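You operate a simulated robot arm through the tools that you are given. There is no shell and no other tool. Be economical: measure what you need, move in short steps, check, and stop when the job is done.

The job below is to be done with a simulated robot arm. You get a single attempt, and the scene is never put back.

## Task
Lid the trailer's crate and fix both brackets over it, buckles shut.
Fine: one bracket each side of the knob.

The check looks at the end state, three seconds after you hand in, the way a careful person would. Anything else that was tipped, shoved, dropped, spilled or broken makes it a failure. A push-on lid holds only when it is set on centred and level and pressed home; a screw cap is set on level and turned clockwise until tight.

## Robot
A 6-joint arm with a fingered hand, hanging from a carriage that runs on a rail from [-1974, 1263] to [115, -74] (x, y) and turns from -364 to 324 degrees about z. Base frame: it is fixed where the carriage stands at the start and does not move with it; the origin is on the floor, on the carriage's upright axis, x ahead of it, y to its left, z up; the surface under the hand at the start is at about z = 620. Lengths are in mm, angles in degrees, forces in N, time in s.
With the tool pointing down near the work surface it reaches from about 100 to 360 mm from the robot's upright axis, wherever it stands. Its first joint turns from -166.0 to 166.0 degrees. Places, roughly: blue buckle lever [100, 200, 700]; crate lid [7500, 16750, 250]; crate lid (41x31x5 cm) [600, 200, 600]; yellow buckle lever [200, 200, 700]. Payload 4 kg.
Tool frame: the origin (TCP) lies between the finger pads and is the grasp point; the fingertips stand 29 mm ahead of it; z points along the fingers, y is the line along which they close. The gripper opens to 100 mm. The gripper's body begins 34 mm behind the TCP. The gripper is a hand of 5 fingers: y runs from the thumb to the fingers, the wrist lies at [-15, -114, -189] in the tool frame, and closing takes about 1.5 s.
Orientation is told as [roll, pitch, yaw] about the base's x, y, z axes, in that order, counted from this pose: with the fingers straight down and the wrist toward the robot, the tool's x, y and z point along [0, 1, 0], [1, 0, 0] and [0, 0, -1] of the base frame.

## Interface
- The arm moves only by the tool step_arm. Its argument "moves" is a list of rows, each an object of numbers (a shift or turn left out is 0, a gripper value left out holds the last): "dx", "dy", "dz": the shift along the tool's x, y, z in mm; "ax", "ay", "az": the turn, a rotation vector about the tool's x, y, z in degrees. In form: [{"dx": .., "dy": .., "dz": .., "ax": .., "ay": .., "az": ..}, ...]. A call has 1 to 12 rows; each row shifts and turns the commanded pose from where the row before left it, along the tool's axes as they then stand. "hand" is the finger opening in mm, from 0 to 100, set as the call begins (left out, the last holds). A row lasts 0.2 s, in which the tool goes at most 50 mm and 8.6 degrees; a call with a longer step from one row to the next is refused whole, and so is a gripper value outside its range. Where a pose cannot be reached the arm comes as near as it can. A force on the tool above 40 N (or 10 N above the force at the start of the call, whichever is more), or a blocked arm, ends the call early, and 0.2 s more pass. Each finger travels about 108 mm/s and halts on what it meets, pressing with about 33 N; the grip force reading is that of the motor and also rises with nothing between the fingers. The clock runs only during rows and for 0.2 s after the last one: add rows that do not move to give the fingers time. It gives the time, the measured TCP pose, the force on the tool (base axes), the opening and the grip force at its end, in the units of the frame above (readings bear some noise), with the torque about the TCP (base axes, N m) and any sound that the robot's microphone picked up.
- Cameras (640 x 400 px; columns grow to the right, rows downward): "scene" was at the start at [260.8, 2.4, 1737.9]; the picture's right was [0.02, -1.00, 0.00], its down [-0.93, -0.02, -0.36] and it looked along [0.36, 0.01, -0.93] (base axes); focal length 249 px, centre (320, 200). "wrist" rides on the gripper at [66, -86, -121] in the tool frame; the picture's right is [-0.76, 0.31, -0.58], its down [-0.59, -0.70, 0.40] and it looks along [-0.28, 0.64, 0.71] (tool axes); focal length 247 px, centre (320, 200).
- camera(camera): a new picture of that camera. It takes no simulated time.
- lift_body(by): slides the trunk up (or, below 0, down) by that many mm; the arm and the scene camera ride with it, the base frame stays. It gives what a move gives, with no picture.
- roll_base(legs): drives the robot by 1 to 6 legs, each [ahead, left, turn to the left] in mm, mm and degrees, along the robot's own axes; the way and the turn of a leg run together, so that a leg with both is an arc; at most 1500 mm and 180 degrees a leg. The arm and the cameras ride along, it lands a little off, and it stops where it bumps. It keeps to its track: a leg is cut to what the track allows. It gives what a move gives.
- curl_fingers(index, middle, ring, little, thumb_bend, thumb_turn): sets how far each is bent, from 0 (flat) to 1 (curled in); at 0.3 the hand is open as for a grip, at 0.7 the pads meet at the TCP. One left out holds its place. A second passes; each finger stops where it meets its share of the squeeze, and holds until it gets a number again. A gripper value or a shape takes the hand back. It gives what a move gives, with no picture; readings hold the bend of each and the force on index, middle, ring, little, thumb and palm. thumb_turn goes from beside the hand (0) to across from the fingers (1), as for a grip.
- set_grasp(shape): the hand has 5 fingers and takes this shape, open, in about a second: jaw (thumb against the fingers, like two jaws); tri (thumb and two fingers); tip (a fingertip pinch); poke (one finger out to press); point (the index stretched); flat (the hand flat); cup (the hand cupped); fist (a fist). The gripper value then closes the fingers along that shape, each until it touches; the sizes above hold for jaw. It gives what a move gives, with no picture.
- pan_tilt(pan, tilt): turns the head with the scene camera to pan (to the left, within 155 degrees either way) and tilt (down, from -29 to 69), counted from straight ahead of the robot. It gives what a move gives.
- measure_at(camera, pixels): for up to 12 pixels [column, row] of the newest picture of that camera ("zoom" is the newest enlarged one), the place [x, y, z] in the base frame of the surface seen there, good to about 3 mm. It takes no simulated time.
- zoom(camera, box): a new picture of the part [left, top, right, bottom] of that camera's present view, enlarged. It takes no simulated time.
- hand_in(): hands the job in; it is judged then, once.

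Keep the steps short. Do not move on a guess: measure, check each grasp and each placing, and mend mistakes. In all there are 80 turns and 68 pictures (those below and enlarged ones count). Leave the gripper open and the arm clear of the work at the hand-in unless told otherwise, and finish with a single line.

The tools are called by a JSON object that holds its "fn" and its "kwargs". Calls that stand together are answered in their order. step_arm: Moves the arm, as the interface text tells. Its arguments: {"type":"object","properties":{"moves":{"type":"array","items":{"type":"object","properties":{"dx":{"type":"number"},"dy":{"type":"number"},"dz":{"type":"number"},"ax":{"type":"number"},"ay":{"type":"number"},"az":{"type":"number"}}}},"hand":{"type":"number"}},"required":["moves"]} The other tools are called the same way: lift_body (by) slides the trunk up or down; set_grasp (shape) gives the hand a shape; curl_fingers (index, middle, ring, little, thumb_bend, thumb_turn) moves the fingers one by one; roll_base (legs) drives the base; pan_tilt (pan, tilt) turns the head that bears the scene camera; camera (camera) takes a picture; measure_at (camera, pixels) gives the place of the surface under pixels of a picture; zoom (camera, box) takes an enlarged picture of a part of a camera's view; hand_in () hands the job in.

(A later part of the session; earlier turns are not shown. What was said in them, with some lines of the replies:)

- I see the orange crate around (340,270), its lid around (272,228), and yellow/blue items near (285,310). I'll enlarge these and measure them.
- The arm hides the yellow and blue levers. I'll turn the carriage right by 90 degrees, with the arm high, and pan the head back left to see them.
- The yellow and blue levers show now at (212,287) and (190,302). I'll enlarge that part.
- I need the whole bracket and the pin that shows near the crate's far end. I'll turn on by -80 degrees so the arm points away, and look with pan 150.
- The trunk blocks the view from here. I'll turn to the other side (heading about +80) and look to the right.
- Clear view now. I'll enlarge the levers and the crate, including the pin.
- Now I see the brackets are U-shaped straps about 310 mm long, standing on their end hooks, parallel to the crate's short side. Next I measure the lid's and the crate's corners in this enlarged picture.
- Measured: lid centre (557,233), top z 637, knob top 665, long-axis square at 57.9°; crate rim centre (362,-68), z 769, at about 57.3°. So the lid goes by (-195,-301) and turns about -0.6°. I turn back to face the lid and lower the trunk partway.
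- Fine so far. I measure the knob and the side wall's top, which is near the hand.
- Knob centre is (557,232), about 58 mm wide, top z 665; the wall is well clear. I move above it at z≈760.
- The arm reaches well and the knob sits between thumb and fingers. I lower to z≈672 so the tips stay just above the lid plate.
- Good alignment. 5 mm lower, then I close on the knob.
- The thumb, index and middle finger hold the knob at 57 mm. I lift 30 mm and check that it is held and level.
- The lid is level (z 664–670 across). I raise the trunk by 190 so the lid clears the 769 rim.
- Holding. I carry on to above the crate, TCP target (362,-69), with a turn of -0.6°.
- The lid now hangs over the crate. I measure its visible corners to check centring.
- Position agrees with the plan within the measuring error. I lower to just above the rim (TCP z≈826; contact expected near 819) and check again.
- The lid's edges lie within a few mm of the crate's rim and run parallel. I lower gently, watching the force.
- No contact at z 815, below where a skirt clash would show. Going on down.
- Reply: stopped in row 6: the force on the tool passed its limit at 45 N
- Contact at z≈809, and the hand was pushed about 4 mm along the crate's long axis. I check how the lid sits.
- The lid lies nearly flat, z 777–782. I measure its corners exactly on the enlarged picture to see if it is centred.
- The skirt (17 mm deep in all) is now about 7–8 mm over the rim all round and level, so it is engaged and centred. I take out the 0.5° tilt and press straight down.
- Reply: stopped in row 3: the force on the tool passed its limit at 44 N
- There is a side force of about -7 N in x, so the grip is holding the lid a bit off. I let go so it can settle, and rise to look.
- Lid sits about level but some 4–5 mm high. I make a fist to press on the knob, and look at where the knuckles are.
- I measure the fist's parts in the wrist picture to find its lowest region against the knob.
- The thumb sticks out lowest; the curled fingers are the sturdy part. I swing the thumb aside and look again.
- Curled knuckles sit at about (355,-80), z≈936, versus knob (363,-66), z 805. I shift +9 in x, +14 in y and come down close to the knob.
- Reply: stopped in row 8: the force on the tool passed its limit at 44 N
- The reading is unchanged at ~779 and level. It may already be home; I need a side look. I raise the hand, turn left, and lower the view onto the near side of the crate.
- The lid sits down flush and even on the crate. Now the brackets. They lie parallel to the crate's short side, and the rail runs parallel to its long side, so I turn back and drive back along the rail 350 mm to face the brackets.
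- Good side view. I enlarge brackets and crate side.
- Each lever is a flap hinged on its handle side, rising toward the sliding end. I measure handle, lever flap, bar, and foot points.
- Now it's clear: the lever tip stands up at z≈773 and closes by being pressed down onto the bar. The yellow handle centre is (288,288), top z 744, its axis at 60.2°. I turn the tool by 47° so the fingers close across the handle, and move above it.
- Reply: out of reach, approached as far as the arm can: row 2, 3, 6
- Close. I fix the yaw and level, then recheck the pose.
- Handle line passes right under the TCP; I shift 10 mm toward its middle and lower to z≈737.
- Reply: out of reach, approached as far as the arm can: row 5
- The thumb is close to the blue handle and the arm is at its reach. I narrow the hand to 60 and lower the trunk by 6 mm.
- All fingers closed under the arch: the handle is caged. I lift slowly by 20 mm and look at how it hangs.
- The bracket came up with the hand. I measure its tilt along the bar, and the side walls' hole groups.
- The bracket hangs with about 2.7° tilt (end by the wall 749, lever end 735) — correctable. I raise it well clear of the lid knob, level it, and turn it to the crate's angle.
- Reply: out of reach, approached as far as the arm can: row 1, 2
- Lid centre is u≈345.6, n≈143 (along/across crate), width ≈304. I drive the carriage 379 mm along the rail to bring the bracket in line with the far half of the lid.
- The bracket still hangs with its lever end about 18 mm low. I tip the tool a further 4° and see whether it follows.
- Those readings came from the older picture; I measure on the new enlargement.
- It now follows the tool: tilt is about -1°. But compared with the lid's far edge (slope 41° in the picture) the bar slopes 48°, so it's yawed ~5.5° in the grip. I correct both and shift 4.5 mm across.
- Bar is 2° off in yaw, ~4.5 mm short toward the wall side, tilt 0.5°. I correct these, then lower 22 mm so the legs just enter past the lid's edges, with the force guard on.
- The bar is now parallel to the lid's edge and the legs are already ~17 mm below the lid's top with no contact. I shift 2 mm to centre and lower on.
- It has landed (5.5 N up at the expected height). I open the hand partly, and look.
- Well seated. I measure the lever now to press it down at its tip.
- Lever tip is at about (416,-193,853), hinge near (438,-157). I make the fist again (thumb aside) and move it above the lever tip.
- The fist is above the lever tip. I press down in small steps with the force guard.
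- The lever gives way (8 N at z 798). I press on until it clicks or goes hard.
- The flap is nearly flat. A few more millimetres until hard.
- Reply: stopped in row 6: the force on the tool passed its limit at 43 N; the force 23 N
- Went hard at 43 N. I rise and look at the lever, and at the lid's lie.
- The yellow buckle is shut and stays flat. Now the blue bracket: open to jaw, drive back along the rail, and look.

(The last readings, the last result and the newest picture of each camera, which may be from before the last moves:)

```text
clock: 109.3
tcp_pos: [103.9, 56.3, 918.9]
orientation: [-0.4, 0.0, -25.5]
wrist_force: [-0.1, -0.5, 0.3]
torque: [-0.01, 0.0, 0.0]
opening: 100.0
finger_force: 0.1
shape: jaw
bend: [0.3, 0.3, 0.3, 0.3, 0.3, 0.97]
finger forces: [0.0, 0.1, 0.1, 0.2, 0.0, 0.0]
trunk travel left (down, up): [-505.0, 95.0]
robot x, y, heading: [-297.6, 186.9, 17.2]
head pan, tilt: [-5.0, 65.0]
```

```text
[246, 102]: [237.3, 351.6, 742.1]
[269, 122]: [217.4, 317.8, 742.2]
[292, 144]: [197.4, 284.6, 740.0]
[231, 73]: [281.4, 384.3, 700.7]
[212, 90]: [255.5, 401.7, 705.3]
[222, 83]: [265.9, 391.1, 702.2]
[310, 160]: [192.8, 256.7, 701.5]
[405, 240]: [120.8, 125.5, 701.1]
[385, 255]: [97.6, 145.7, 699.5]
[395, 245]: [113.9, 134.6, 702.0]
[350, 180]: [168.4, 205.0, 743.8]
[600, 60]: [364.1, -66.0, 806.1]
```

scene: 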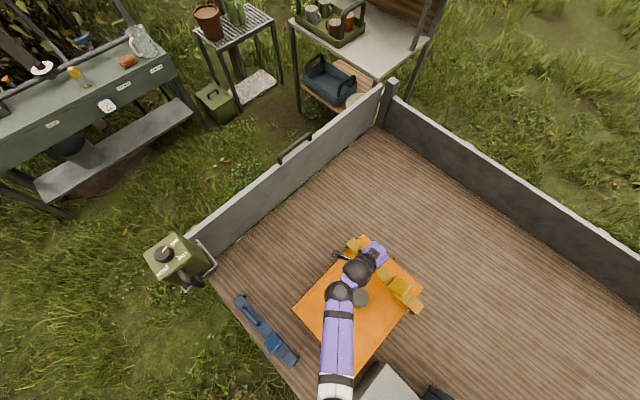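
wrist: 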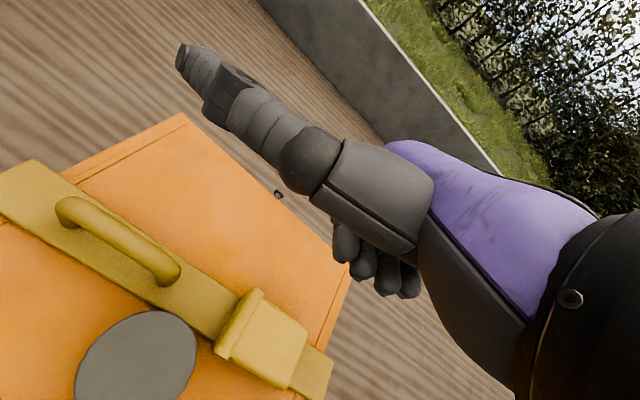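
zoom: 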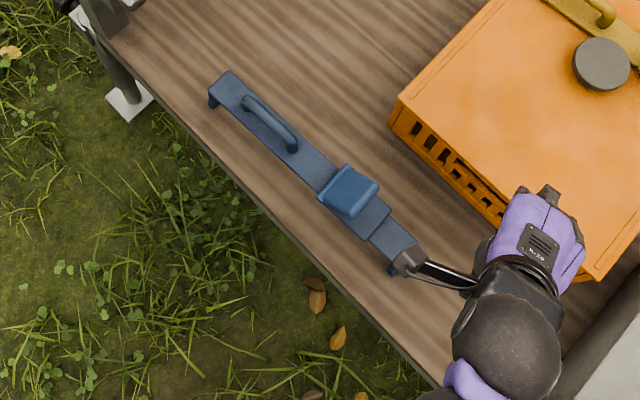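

Blue handle centre (217.4,318), top z 742, axis 59.2°. I turn to match and move above it, narrowing the hand to 60.

{"fn": "step_arm", "kwargs": {"moves": [{"az": 5.2}, {"dx": 40.7, "dy": -5.1}, {"dx": 40.7, "dy": -5.1}, {"dx": 40.7, "dy": -5.1}, {"dx": 40.7, "dy": -5.1}, {"dx": 40.7, "dy": -5.1}, {"dx": 40.7, "dy": -5.1}, {"dx": 40.7, "dy": -5.1}, {}], "hand": 60}}

{"fn": "lift_body", "kwargs": {"by": -145}}

```text
clock: 111.3
tcp_pos: [219.6, 321.4, 917.2]
orientation: [-0.3, -0.1, -30.7]
wrist_force: [0.8, 0.7, 0.1]
torque: [-0.03, -0.02, 0.01]
opening: 60.2
finger_force: 0.1
shape: jaw
bend: [0.4, 0.39, 0.73, 0.44, 0.3, 1.0]
finger forces: [0.0, 0.0, 0.1, 0.0, 0.1, 0.0]
trunk travel left (down, up): [-505.0, 95.0]
robot x, y, heading: [-295.1, 187.6, 17.6]
head pan, tilt: [-5.0, 65.0]
```

```text
clock: 113.0
tcp_pos: [217.9, 320.7, 772.5]
orientation: [-0.3, -0.2, -30.7]
wrist_force: [0.1, -0.2, -0.2]
torque: [0.01, 0.02, -0.01]
opening: 60.2
finger_force: 0.1
shape: jaw
bend: [0.4, 0.39, 0.73, 0.44, 0.3, 1.0]
finger forces: [0.0, 0.1, 0.0, 0.0, 0.0, 0.0]
trunk travel left (down, up): [-360.0, 240.0]
robot x, y, heading: [-294.3, 186.3, 17.2]
head pan, tilt: [-5.0, 65.0]
```

I open fully for the descent, lower to z≈736, then close.

{"fn": "step_arm", "kwargs": {"moves": [{}, {}, {}, {"dz": 12}, {"dz": 12}, {"dz": 12}, {}], "hand": 100}}

{"fn": "step_arm", "kwargs": {"moves": [{}, {}, {}, {}, {}, {}, {}, {}, {}], "hand": 0}}

{"fn": "camera", "kwargs": {"camera": "wrist"}}

```text
clock: 114.6
tcp_pos: [218.1, 320.0, 736.6]
orientation: [-0.2, -0.2, -30.8]
wrist_force: [-0.3, -0.6, 0.1]
torque: [0.02, -0.01, -0.01]
opening: 99.6
finger_force: 0.1
shape: jaw
bend: [0.3, 0.3, 0.3, 0.3, 0.3, 0.98]
finger forces: [0.1, 0.0, 0.0, 0.1, 0.0, 0.0]
trunk travel left (down, up): [-360.0, 240.0]
robot x, y, heading: [-293.9, 186.6, 17.5]
head pan, tilt: [-5.0, 65.0]
```

```text
clock: 116.6
tcp_pos: [219.3, 320.1, 737.2]
orientation: [-0.3, 0.0, -30.8]
wrist_force: [-0.8, -0.5, 0.1]
torque: [0.01, -0.01, 0.03]
opening: 0.5
finger_force: 32.7
shape: jaw
bend: [0.71, 0.7, 0.7, 0.7, 0.74, 1.0]
finger forces: [10.7, 3.2, 2.3, 1.9, 30.0, 0.0]
trunk travel left (down, up): [-360.0, 240.0]
robot x, y, heading: [-293.8, 187.4, 17.6]
head pan, tilt: [-5.0, 65.0]
```

```text
10 pictures are left
```

wrist: 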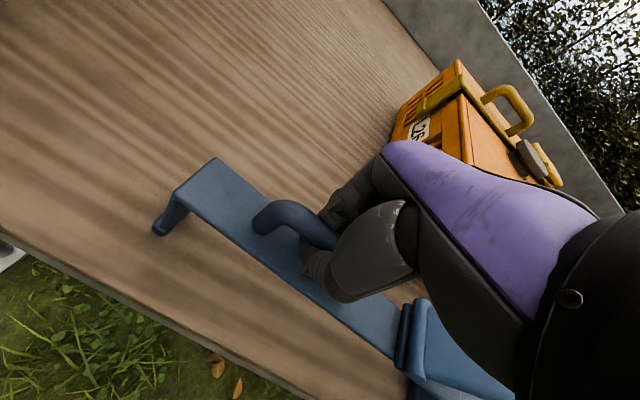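

Same caged grip as before. I raise it, apply the same tilt (-6.4°) and yaw (+5.2°) that levelled the yellow one, and drive 223 mm along the rail.

{"fn": "lift_body", "kwargs": {"by": 220}}

{"fn": "roll_base", "kwargs": {"legs": [[142.4, -171.6, 0]]}}

{"fn": "step_arm", "kwargs": {"moves": [{"dx": -35}, {"dx": -35}, {"dx": -35}, {"dx": -35}, {"dx": -33}, {"ay": -6.2}, {"az": -5.2}, {}, {}]}}

{"fn": "zoom", "kwargs": {"camera": "scene", "box": [290, 200, 450, 300]}}

```text
clock: 119.0
tcp_pos: [219.0, 320.8, 957.1]
orientation: [-0.3, -0.2, -30.7]
wrist_force: [-0.1, -0.1, -2.2]
torque: [0.09, -0.1, 0.0]
opening: 0.8
finger_force: 33.3
shape: jaw
bend: [0.71, 0.7, 0.7, 0.7, 0.74, 1.0]
finger forces: [9.5, 3.4, 2.1, 1.7, 29.3, 0.0]
trunk travel left (down, up): [-580.0, 20.0]
robot x, y, heading: [-293.2, 189.2, 17.5]
head pan, tilt: [-5.0, 65.0]
```

```text
clock: 120.7
tcp_pos: [406.1, 200.0, 956.2]
orientation: [-0.3, 0.0, -30.7]
wrist_force: [-0.9, 0.5, -2.0]
torque: [0.14, -0.09, -0.03]
opening: 0.8
finger_force: 32.9
shape: jaw
bend: [0.71, 0.7, 0.7, 0.7, 0.74, 1.0]
finger forces: [9.5, 3.5, 2.1, 1.6, 29.2, 0.0]
trunk travel left (down, up): [-580.0, 20.0]
robot x, y, heading: [-112.2, 66.7, 17.3]
head pan, tilt: [-5.0, 65.0]
```

```text
clock: 122.7
tcp_pos: [316.6, 50.7, 957.9]
orientation: [-6.5, 0.4, -25.6]
wrist_force: [0.3, -0.1, -2.3]
torque: [0.15, -0.07, 0.02]
opening: 0.8
finger_force: 32.9
shape: jaw
bend: [0.71, 0.7, 0.7, 0.7, 0.74, 1.0]
finger forces: [8.8, 3.5, 2.2, 1.5, 5.6, 0.1]
trunk travel left (down, up): [-580.0, 20.0]
robot x, y, heading: [-108.7, 70.7, 17.6]
head pan, tilt: [-5.0, 65.0]
```

```text
4.00 times, centred on (370, 250) of scene
```

zoom: 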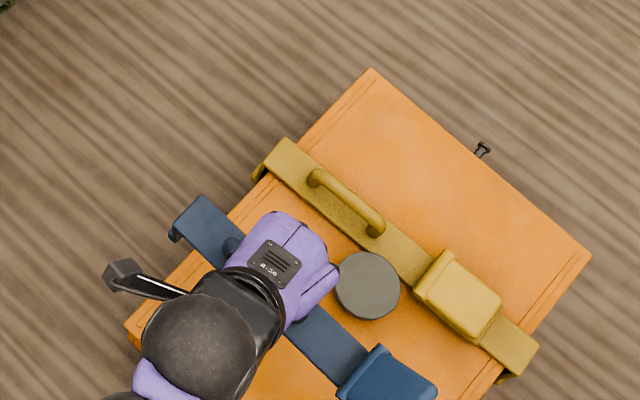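

{"fn": "measure_at", "kwargs": {"camera": "zoom", "pixels": [[203, 200], [176, 230], [190, 216], [325, 325], [298, 343], [312, 333], [390, 250], [410, 262], [285, 160], [515, 345], [369, 285], [470, 290]]}}

```text
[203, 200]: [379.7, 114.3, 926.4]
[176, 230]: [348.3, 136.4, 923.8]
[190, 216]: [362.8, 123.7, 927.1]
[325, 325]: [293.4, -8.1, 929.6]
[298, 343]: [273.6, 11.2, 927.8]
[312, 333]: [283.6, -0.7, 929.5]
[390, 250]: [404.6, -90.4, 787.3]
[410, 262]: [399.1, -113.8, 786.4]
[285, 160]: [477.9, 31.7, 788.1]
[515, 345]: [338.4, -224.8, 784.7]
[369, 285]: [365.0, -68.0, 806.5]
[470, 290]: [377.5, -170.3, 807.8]
```

The blue bar is parallel to the lid (57.5°) with end at n≈303, the same as the yellow one when it went on. It is ~1.3° too far tipped; I correct and lower by trunk 60 mm, then look. (The yellow bar slid nearer the knob while I pressed; it sits ~50 mm beyond the knob, parallel, legs on both sides.)

{"fn": "step_arm", "kwargs": {"moves": [{"ay": 1.2}, {}]}}

{"fn": "lift_body", "kwargs": {"by": -66}}

{"fn": "zoom", "kwargs": {"camera": "scene", "box": [300, 220, 460, 320]}}

```text
clock: 123.3
tcp_pos: [316.1, 50.5, 957.6]
orientation: [-5.2, 0.5, -25.7]
wrist_force: [0.3, -0.1, -1.4]
torque: [0.12, -0.04, 0.0]
opening: 0.3
finger_force: 32.9
shape: jaw
bend: [0.71, 0.7, 0.7, 0.7, 0.74, 1.0]
finger forces: [8.8, 3.4, 2.1, 1.4, 5.7, 0.0]
trunk travel left (down, up): [-580.0, 20.0]
robot x, y, heading: [-105.3, 66.8, 17.5]
head pan, tilt: [-5.0, 65.0]
```

```text
clock: 124.3
tcp_pos: [316.7, 50.9, 892.6]
orientation: [-5.3, 0.5, -25.5]
wrist_force: [0.1, 0.3, -2.2]
torque: [0.06, -0.04, 0.02]
opening: 1.0
finger_force: 33.0
shape: jaw
bend: [0.71, 0.7, 0.7, 0.7, 0.74, 1.0]
finger forces: [9.1, 3.5, 2.1, 1.7, 5.7, 0.1]
trunk travel left (down, up): [-514.0, 86.0]
robot x, y, heading: [-107.2, 70.2, 17.3]
head pan, tilt: [-5.0, 65.0]
```

```text
4.00 times, centred on (380, 270) of scene
```

zoom: 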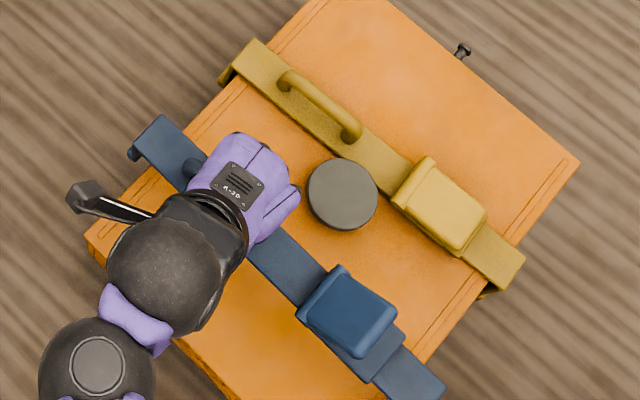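

{"fn": "measure_at", "kwargs": {"camera": "zoom", "pixels": [[162, 120], [138, 150], [150, 135], [320, 275], [435, 385], [428, 392], [400, 365], [260, 45], [515, 265], [520, 260], [440, 200], [345, 120]]}}

```text
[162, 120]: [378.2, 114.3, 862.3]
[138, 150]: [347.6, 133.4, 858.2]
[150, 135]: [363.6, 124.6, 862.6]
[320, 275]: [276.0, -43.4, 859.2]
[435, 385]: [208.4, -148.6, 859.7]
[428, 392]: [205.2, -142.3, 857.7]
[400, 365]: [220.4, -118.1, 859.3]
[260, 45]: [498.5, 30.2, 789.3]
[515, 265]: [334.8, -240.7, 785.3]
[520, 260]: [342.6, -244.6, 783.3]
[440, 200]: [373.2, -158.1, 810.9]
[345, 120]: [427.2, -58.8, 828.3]
```

The blue bar is level, centred within ~2 mm, parallel. I shift 1.5 mm and lower with the force guard; contact is expected near TCP z 816.

{"fn": "step_arm", "kwargs": {"moves": [{"dx": 1.5}, {"dx": 0.9, "dz": 10}, {"dx": 0.9, "dz": 10}, {"dx": 0.9, "dz": 10}, {"dx": 0.9, "dz": 10}, {"dx": 0.9, "dz": 10}, {"dx": 0.9, "dz": 10}, {"dx": 0.5, "dz": 6}, {"dx": 0.4, "dz": 4}, {"dx": 0.3, "dz": 3}, {"dx": 0.2, "dz": 2}, {}]}}

```text
clock: 126.9
tcp_pos: [318.3, 52.2, 815.1]
orientation: [-5.2, 0.5, -25.7]
wrist_force: [-1.0, -0.6, 8.0]
torque: [-0.1, 0.05, 0.07]
opening: 0.5
finger_force: 33.3
shape: jaw
bend: [0.71, 0.7, 0.7, 0.7, 0.75, 1.0]
finger forces: [6.5, 1.1, 1.6, 2.7, 9.2, 0.0]
trunk travel left (down, up): [-514.0, 86.0]
robot x, y, heading: [-111.6, 68.8, 17.3]
head pan, tilt: [-5.0, 65.0]
```

It landed with 8 N. I open, rise straight up, and look.

{"fn": "step_arm", "kwargs": {"moves": [{}, {}, {}, {}, {"dz": -20, "dx": -1.7}, {"dz": -40, "dx": -3.5}, {"dz": -40, "dx": -3.5}, {"ay": 5.2}, {}], "hand": 60}}

{"fn": "camera", "kwargs": {"camera": "wrist"}}

```text
clock: 128.9
tcp_pos: [316.7, 53.3, 915.3]
orientation: [0.0, 0.6, -25.7]
wrist_force: [0.9, -0.7, 0.1]
torque: [-0.04, 0.0, 0.05]
opening: 59.9
finger_force: 0.1
shape: jaw
bend: [0.4, 0.39, 0.73, 0.45, 0.3, 1.0]
finger forces: [0.0, 0.1, 0.1, 0.0, 0.1, 0.0]
trunk travel left (down, up): [-514.0, 86.0]
robot x, y, heading: [-108.3, 73.6, 17.7]
head pan, tilt: [-5.0, 65.0]
```

```text
7 pictures are left
```

wrist: 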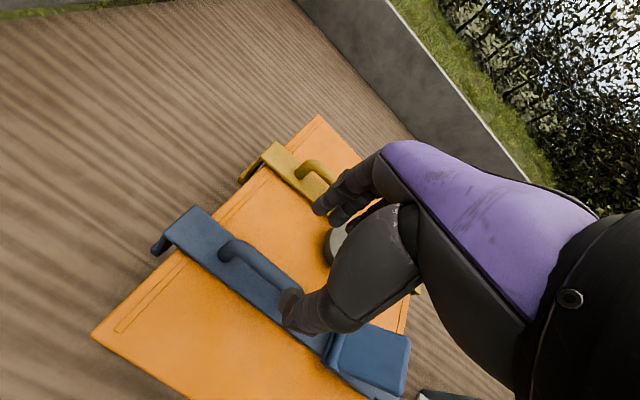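

Blue bracket is seated. When I shut the yellow buckle the fist slipped off on its far side, since its knuckles reach further forward than I took. I'll aim 20 mm further back this time. I measure the blue lever.

{"fn": "measure_at", "kwargs": {"camera": "wrist", "pixels": [[345, 342], [375, 352], [400, 345], [397, 372], [385, 388], [185, 228], [325, 350], [245, 260], [280, 155]]}}

{"fn": "set_grasp", "kwargs": {"shape": "fist"}}

{"fn": "curl_fingers", "kwargs": {"thumb_turn": 0, "thumb_bend": 0.5}}

```text
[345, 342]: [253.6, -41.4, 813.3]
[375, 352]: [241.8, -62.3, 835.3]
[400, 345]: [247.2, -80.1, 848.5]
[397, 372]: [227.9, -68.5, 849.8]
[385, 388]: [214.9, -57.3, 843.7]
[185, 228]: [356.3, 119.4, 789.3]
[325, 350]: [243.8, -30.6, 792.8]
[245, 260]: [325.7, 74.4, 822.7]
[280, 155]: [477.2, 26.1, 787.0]
```

```text
clock: 129.8
tcp_pos: [318.3, 52.6, 915.0]
orientation: [-0.1, 0.5, -25.7]
wrist_force: [0.1, 1.0, 0.6]
torque: [-0.03, 0.01, -0.01]
opening: 0.0
finger_force: 0.1
shape: fist
bend: [0.99, 1.0, 1.0, 1.0, 0.87, 0.84]
finger forces: [0.0, 0.1, 0.0, 0.0, 0.0, 0.0]
trunk travel left (down, up): [-514.0, 86.0]
robot x, y, heading: [-108.6, 69.8, 17.5]
head pan, tilt: [-5.0, 65.0]
```

```text
clock: 130.8
tcp_pos: [318.0, 53.0, 916.6]
orientation: [-0.2, 0.6, -25.6]
wrist_force: [-0.2, 0.1, 0.1]
torque: [0.01, 0.01, 0.0]
opening: 84.6
finger_force: 0.1
shape: fingers
bend: [1.0, 1.0, 1.0, 1.0, 0.5, 0.0]
finger forces: [0.1, 0.0, 0.0, 0.1, 0.0, 0.1]
trunk travel left (down, up): [-514.0, 86.0]
robot x, y, heading: [-105.3, 71.5, 17.5]
head pan, tilt: [-5.0, 65.0]
```

Tip centre is about (231,-73,850). TCP target (220,-59). I move there and lower to just above the lever.

{"fn": "step_arm", "kwargs": {"moves": [{"dx": -36, "dy": -10}, {"dx": -36, "dy": -10}, {"dx": -36, "dy": -10}, {"dx": -35.2, "dy": -10.6}, {}, {"dz": 20}, {"dz": 20}, {"dz": 10}, {}]}}

{"fn": "step_arm", "kwargs": {"moves": [{"dz": 4}, {"dz": 4}, {"dz": 4}, {"dz": 4}, {"dz": 4}, {"dz": 4}]}}

{"fn": "camera", "kwargs": {"camera": "wrist"}}

```text
clock: 132.8
tcp_pos: [220.3, -58.0, 866.3]
orientation: [-0.1, 0.6, -25.6]
wrist_force: [-0.1, 0.1, 0.3]
torque: [-0.01, 0.0, 0.02]
opening: 84.9
finger_force: 0.2
shape: fingers
bend: [1.0, 1.0, 1.0, 1.0, 0.5, 0.0]
finger forces: [0.1, 0.0, 0.0, 0.1, 0.0, 0.1]
trunk travel left (down, up): [-514.0, 86.0]
robot x, y, heading: [-108.7, 71.7, 17.4]
head pan, tilt: [-5.0, 65.0]
```

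```text
clock: 134.2
tcp_pos: [218.5, -58.8, 842.5]
orientation: [0.0, 0.5, -25.6]
wrist_force: [-0.6, 0.4, -0.8]
torque: [0.0, -0.03, 0.04]
opening: 84.9
finger_force: 0.1
shape: fingers
bend: [1.0, 1.0, 1.0, 1.0, 0.5, 0.0]
finger forces: [0.0, 0.2, 0.0, 0.0, 0.0, 0.0]
trunk travel left (down, up): [-514.0, 86.0]
robot x, y, heading: [-108.3, 69.7, 17.7]
head pan, tilt: [-5.0, 65.0]
```

```text
6 pictures are left
```

wrist: 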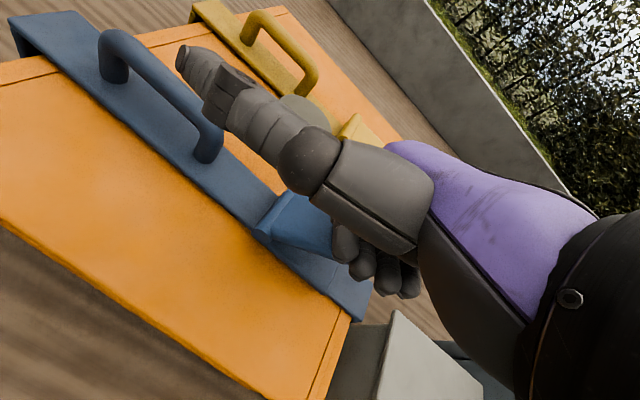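

The fist is over the lever tip. I press on in small steps to about z 802.

{"fn": "step_arm", "kwargs": {"moves": [{"dz": 4}, {"dz": 4}, {"dz": 4}, {"dz": 4}, {"dz": 4}, {"dz": 4}, {"dz": 4}, {"dz": 4}, {"dz": 4}]}}

```text
clock: 136.2
tcp_pos: [218.5, -58.5, 806.8]
orientation: [0.0, 0.4, -25.6]
wrist_force: [-0.7, -0.1, 0.3]
torque: [0.01, 0.04, 0.03]
opening: 84.7
finger_force: 0.0
shape: fingers
bend: [1.0, 1.0, 1.0, 1.0, 0.5, 0.0]
finger forces: [0.0, 0.0, 0.0, 0.1, 0.0, 0.0]
trunk travel left (down, up): [-514.0, 86.0]
robot x, y, heading: [-106.9, 69.3, 17.6]
head pan, tilt: [-5.0, 65.0]
```

No force now — either it snapped over or I missed it. I look.

{"fn": "camera", "kwargs": {"camera": "wrist"}}

```text
5 pictures are left
5 turns are left
```

wrist: 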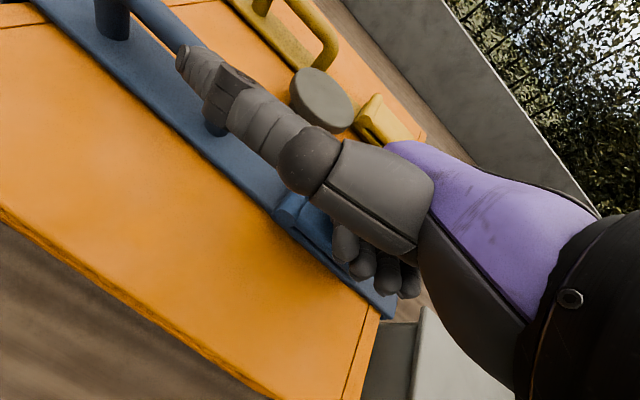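

The flap is down nearly flat. I press further until hard, then rise clear and take one look.

{"fn": "step_arm", "kwargs": {"moves": [{"dz": 2}, {"dz": 2}, {"dz": 2}, {"dz": 2}, {"dz": 2}, {"dz": 2}, {"dz": 2}, {"dz": 2}]}}

{"fn": "step_arm", "kwargs": {"moves": [{"dz": -15}, {"dz": -30}, {"dz": -45}, {"dz": -45}, {"dx": 45}, {"dx": 30}, {}]}}

{"fn": "camera", "kwargs": {"camera": "wrist"}}

{"fn": "zoom", "kwargs": {"camera": "scene", "box": [300, 220, 460, 320]}}

```text
clock: 137.6
tcp_pos: [225.3, -62.0, 801.2]
orientation: [0.0, -0.6, -25.7]
wrist_force: [-4.0, 1.5, 21.0]
torque: [-0.38, -0.27, -0.08]
opening: 84.8
finger_force: 10.5
shape: fingers
bend: [1.0, 1.0, 1.0, 1.0, 0.5, 0.0]
finger forces: [0.1, 21.1, 0.1, 0.0, 0.1, 0.0]
trunk travel left (down, up): [-514.0, 86.0]
robot x, y, heading: [-106.8, 70.9, 17.4]
head pan, tilt: [-5.0, 65.0]
stopped in row 6: the force on the tool passed its limit at 42 N (the readings are from after the stop); the commanded pose is now the measured one
```

```text
clock: 139.2
tcp_pos: [255.6, 8.4, 934.0]
orientation: [0.1, -0.1, -25.7]
wrist_force: [-0.1, 0.2, -0.3]
torque: [-0.02, -0.01, 0.03]
opening: 84.9
finger_force: 0.0
shape: fingers
bend: [1.0, 1.0, 1.0, 1.0, 0.5, 0.0]
finger forces: [0.0, 0.0, 0.0, 0.0, 0.0, 0.0]
trunk travel left (down, up): [-514.0, 86.0]
robot x, y, heading: [-108.1, 69.0, 17.4]
head pan, tilt: [-5.0, 65.0]
```

```text
4 pictures are left
```

wrist: 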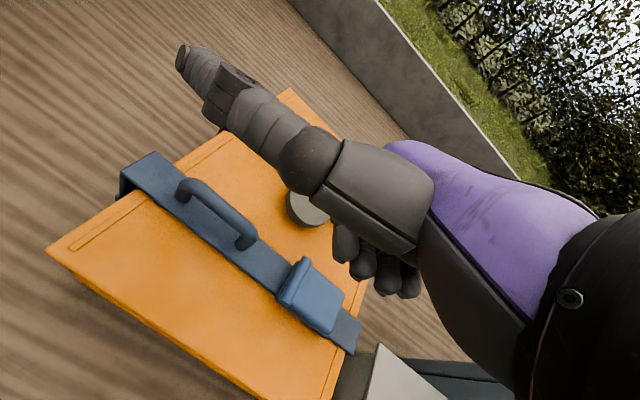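

```text
4.00 times, centred on (380, 270) of scene
4 turns are left
```

zoom: 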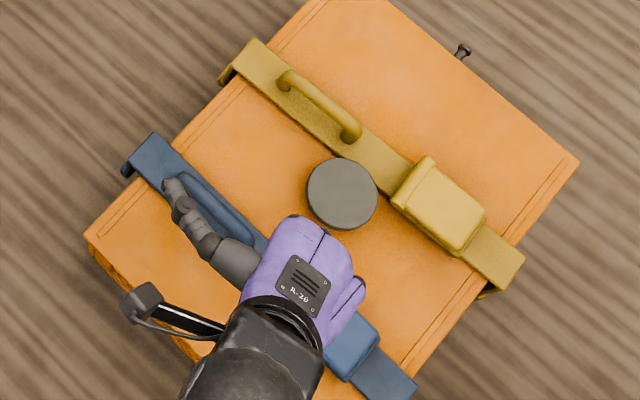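

Hard stop at z 801, just the lever's closed height. I check both flaps' heights.

{"fn": "measure_at", "kwargs": {"camera": "zoom", "pixels": [[415, 185], [440, 205], [470, 215], [455, 235], [500, 260], [365, 345], [385, 380]]}}

{"fn": "measure_at", "kwargs": {"camera": "wrist", "pixels": [[295, 280], [315, 295], [330, 310], [335, 290], [345, 335], [255, 260], [150, 175]]}}

{"fn": "set_grasp", "kwargs": {"shape": "jaw"}}

{"fn": "step_arm", "kwargs": {"moves": [{"dz": -40}, {"dz": -40}, {}], "hand": 100}}

```text
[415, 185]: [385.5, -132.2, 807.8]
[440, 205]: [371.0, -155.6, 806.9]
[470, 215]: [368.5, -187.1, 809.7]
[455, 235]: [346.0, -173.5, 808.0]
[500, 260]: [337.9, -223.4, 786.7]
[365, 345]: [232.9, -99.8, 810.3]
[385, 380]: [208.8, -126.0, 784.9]
```

```text
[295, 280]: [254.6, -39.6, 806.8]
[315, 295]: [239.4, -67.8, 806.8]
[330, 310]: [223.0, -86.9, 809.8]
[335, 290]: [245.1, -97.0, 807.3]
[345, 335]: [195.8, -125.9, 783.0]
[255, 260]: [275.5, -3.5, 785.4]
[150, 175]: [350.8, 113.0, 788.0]
```

```text
clock: 140.1
tcp_pos: [254.9, 7.8, 934.3]
orientation: [0.0, -0.1, -25.6]
wrist_force: [0.4, 0.2, 0.3]
torque: [0.0, 0.03, -0.02]
opening: 99.7
finger_force: 0.1
shape: jaw
bend: [0.3, 0.3, 0.3, 0.3, 0.3, 0.97]
finger forces: [0.0, 0.1, 0.0, 0.0, 0.0, 0.0]
trunk travel left (down, up): [-514.0, 86.0]
robot x, y, heading: [-106.3, 68.2, 17.5]
head pan, tilt: [-5.0, 65.0]
```

```text
clock: 140.9
tcp_pos: [253.8, 8.3, 1014.0]
orientation: [-0.1, -0.1, -25.6]
wrist_force: [-0.4, 0.1, 0.4]
torque: [0.0, 0.0, 0.03]
opening: 100.1
finger_force: 0.1
shape: jaw
bend: [0.3, 0.3, 0.3, 0.3, 0.3, 0.98]
finger forces: [0.1, 0.0, 0.1, 0.1, 0.1, 0.0]
trunk travel left (down, up): [-514.0, 86.0]
robot x, y, heading: [-106.9, 71.7, 17.4]
head pan, tilt: [-5.0, 65.0]
3 turns are left
```

Both flaps lie flat at z 807–810 from hinge to tip, the bars rest on the lid on either side of the knob, and the hand is open and clear. I hand in.

{"fn": "hand_in", "kwargs": {}}

```text
The job is handed in.
```

The lid is on the crate, both brackets sit over it on either side of the knob with their buckles shut, and the job is handed in; the yellow bracket slid to about 50 mm from the knob centre while I closed it (blue is about 105 mm), and I heard no click from the lid or the buckles.
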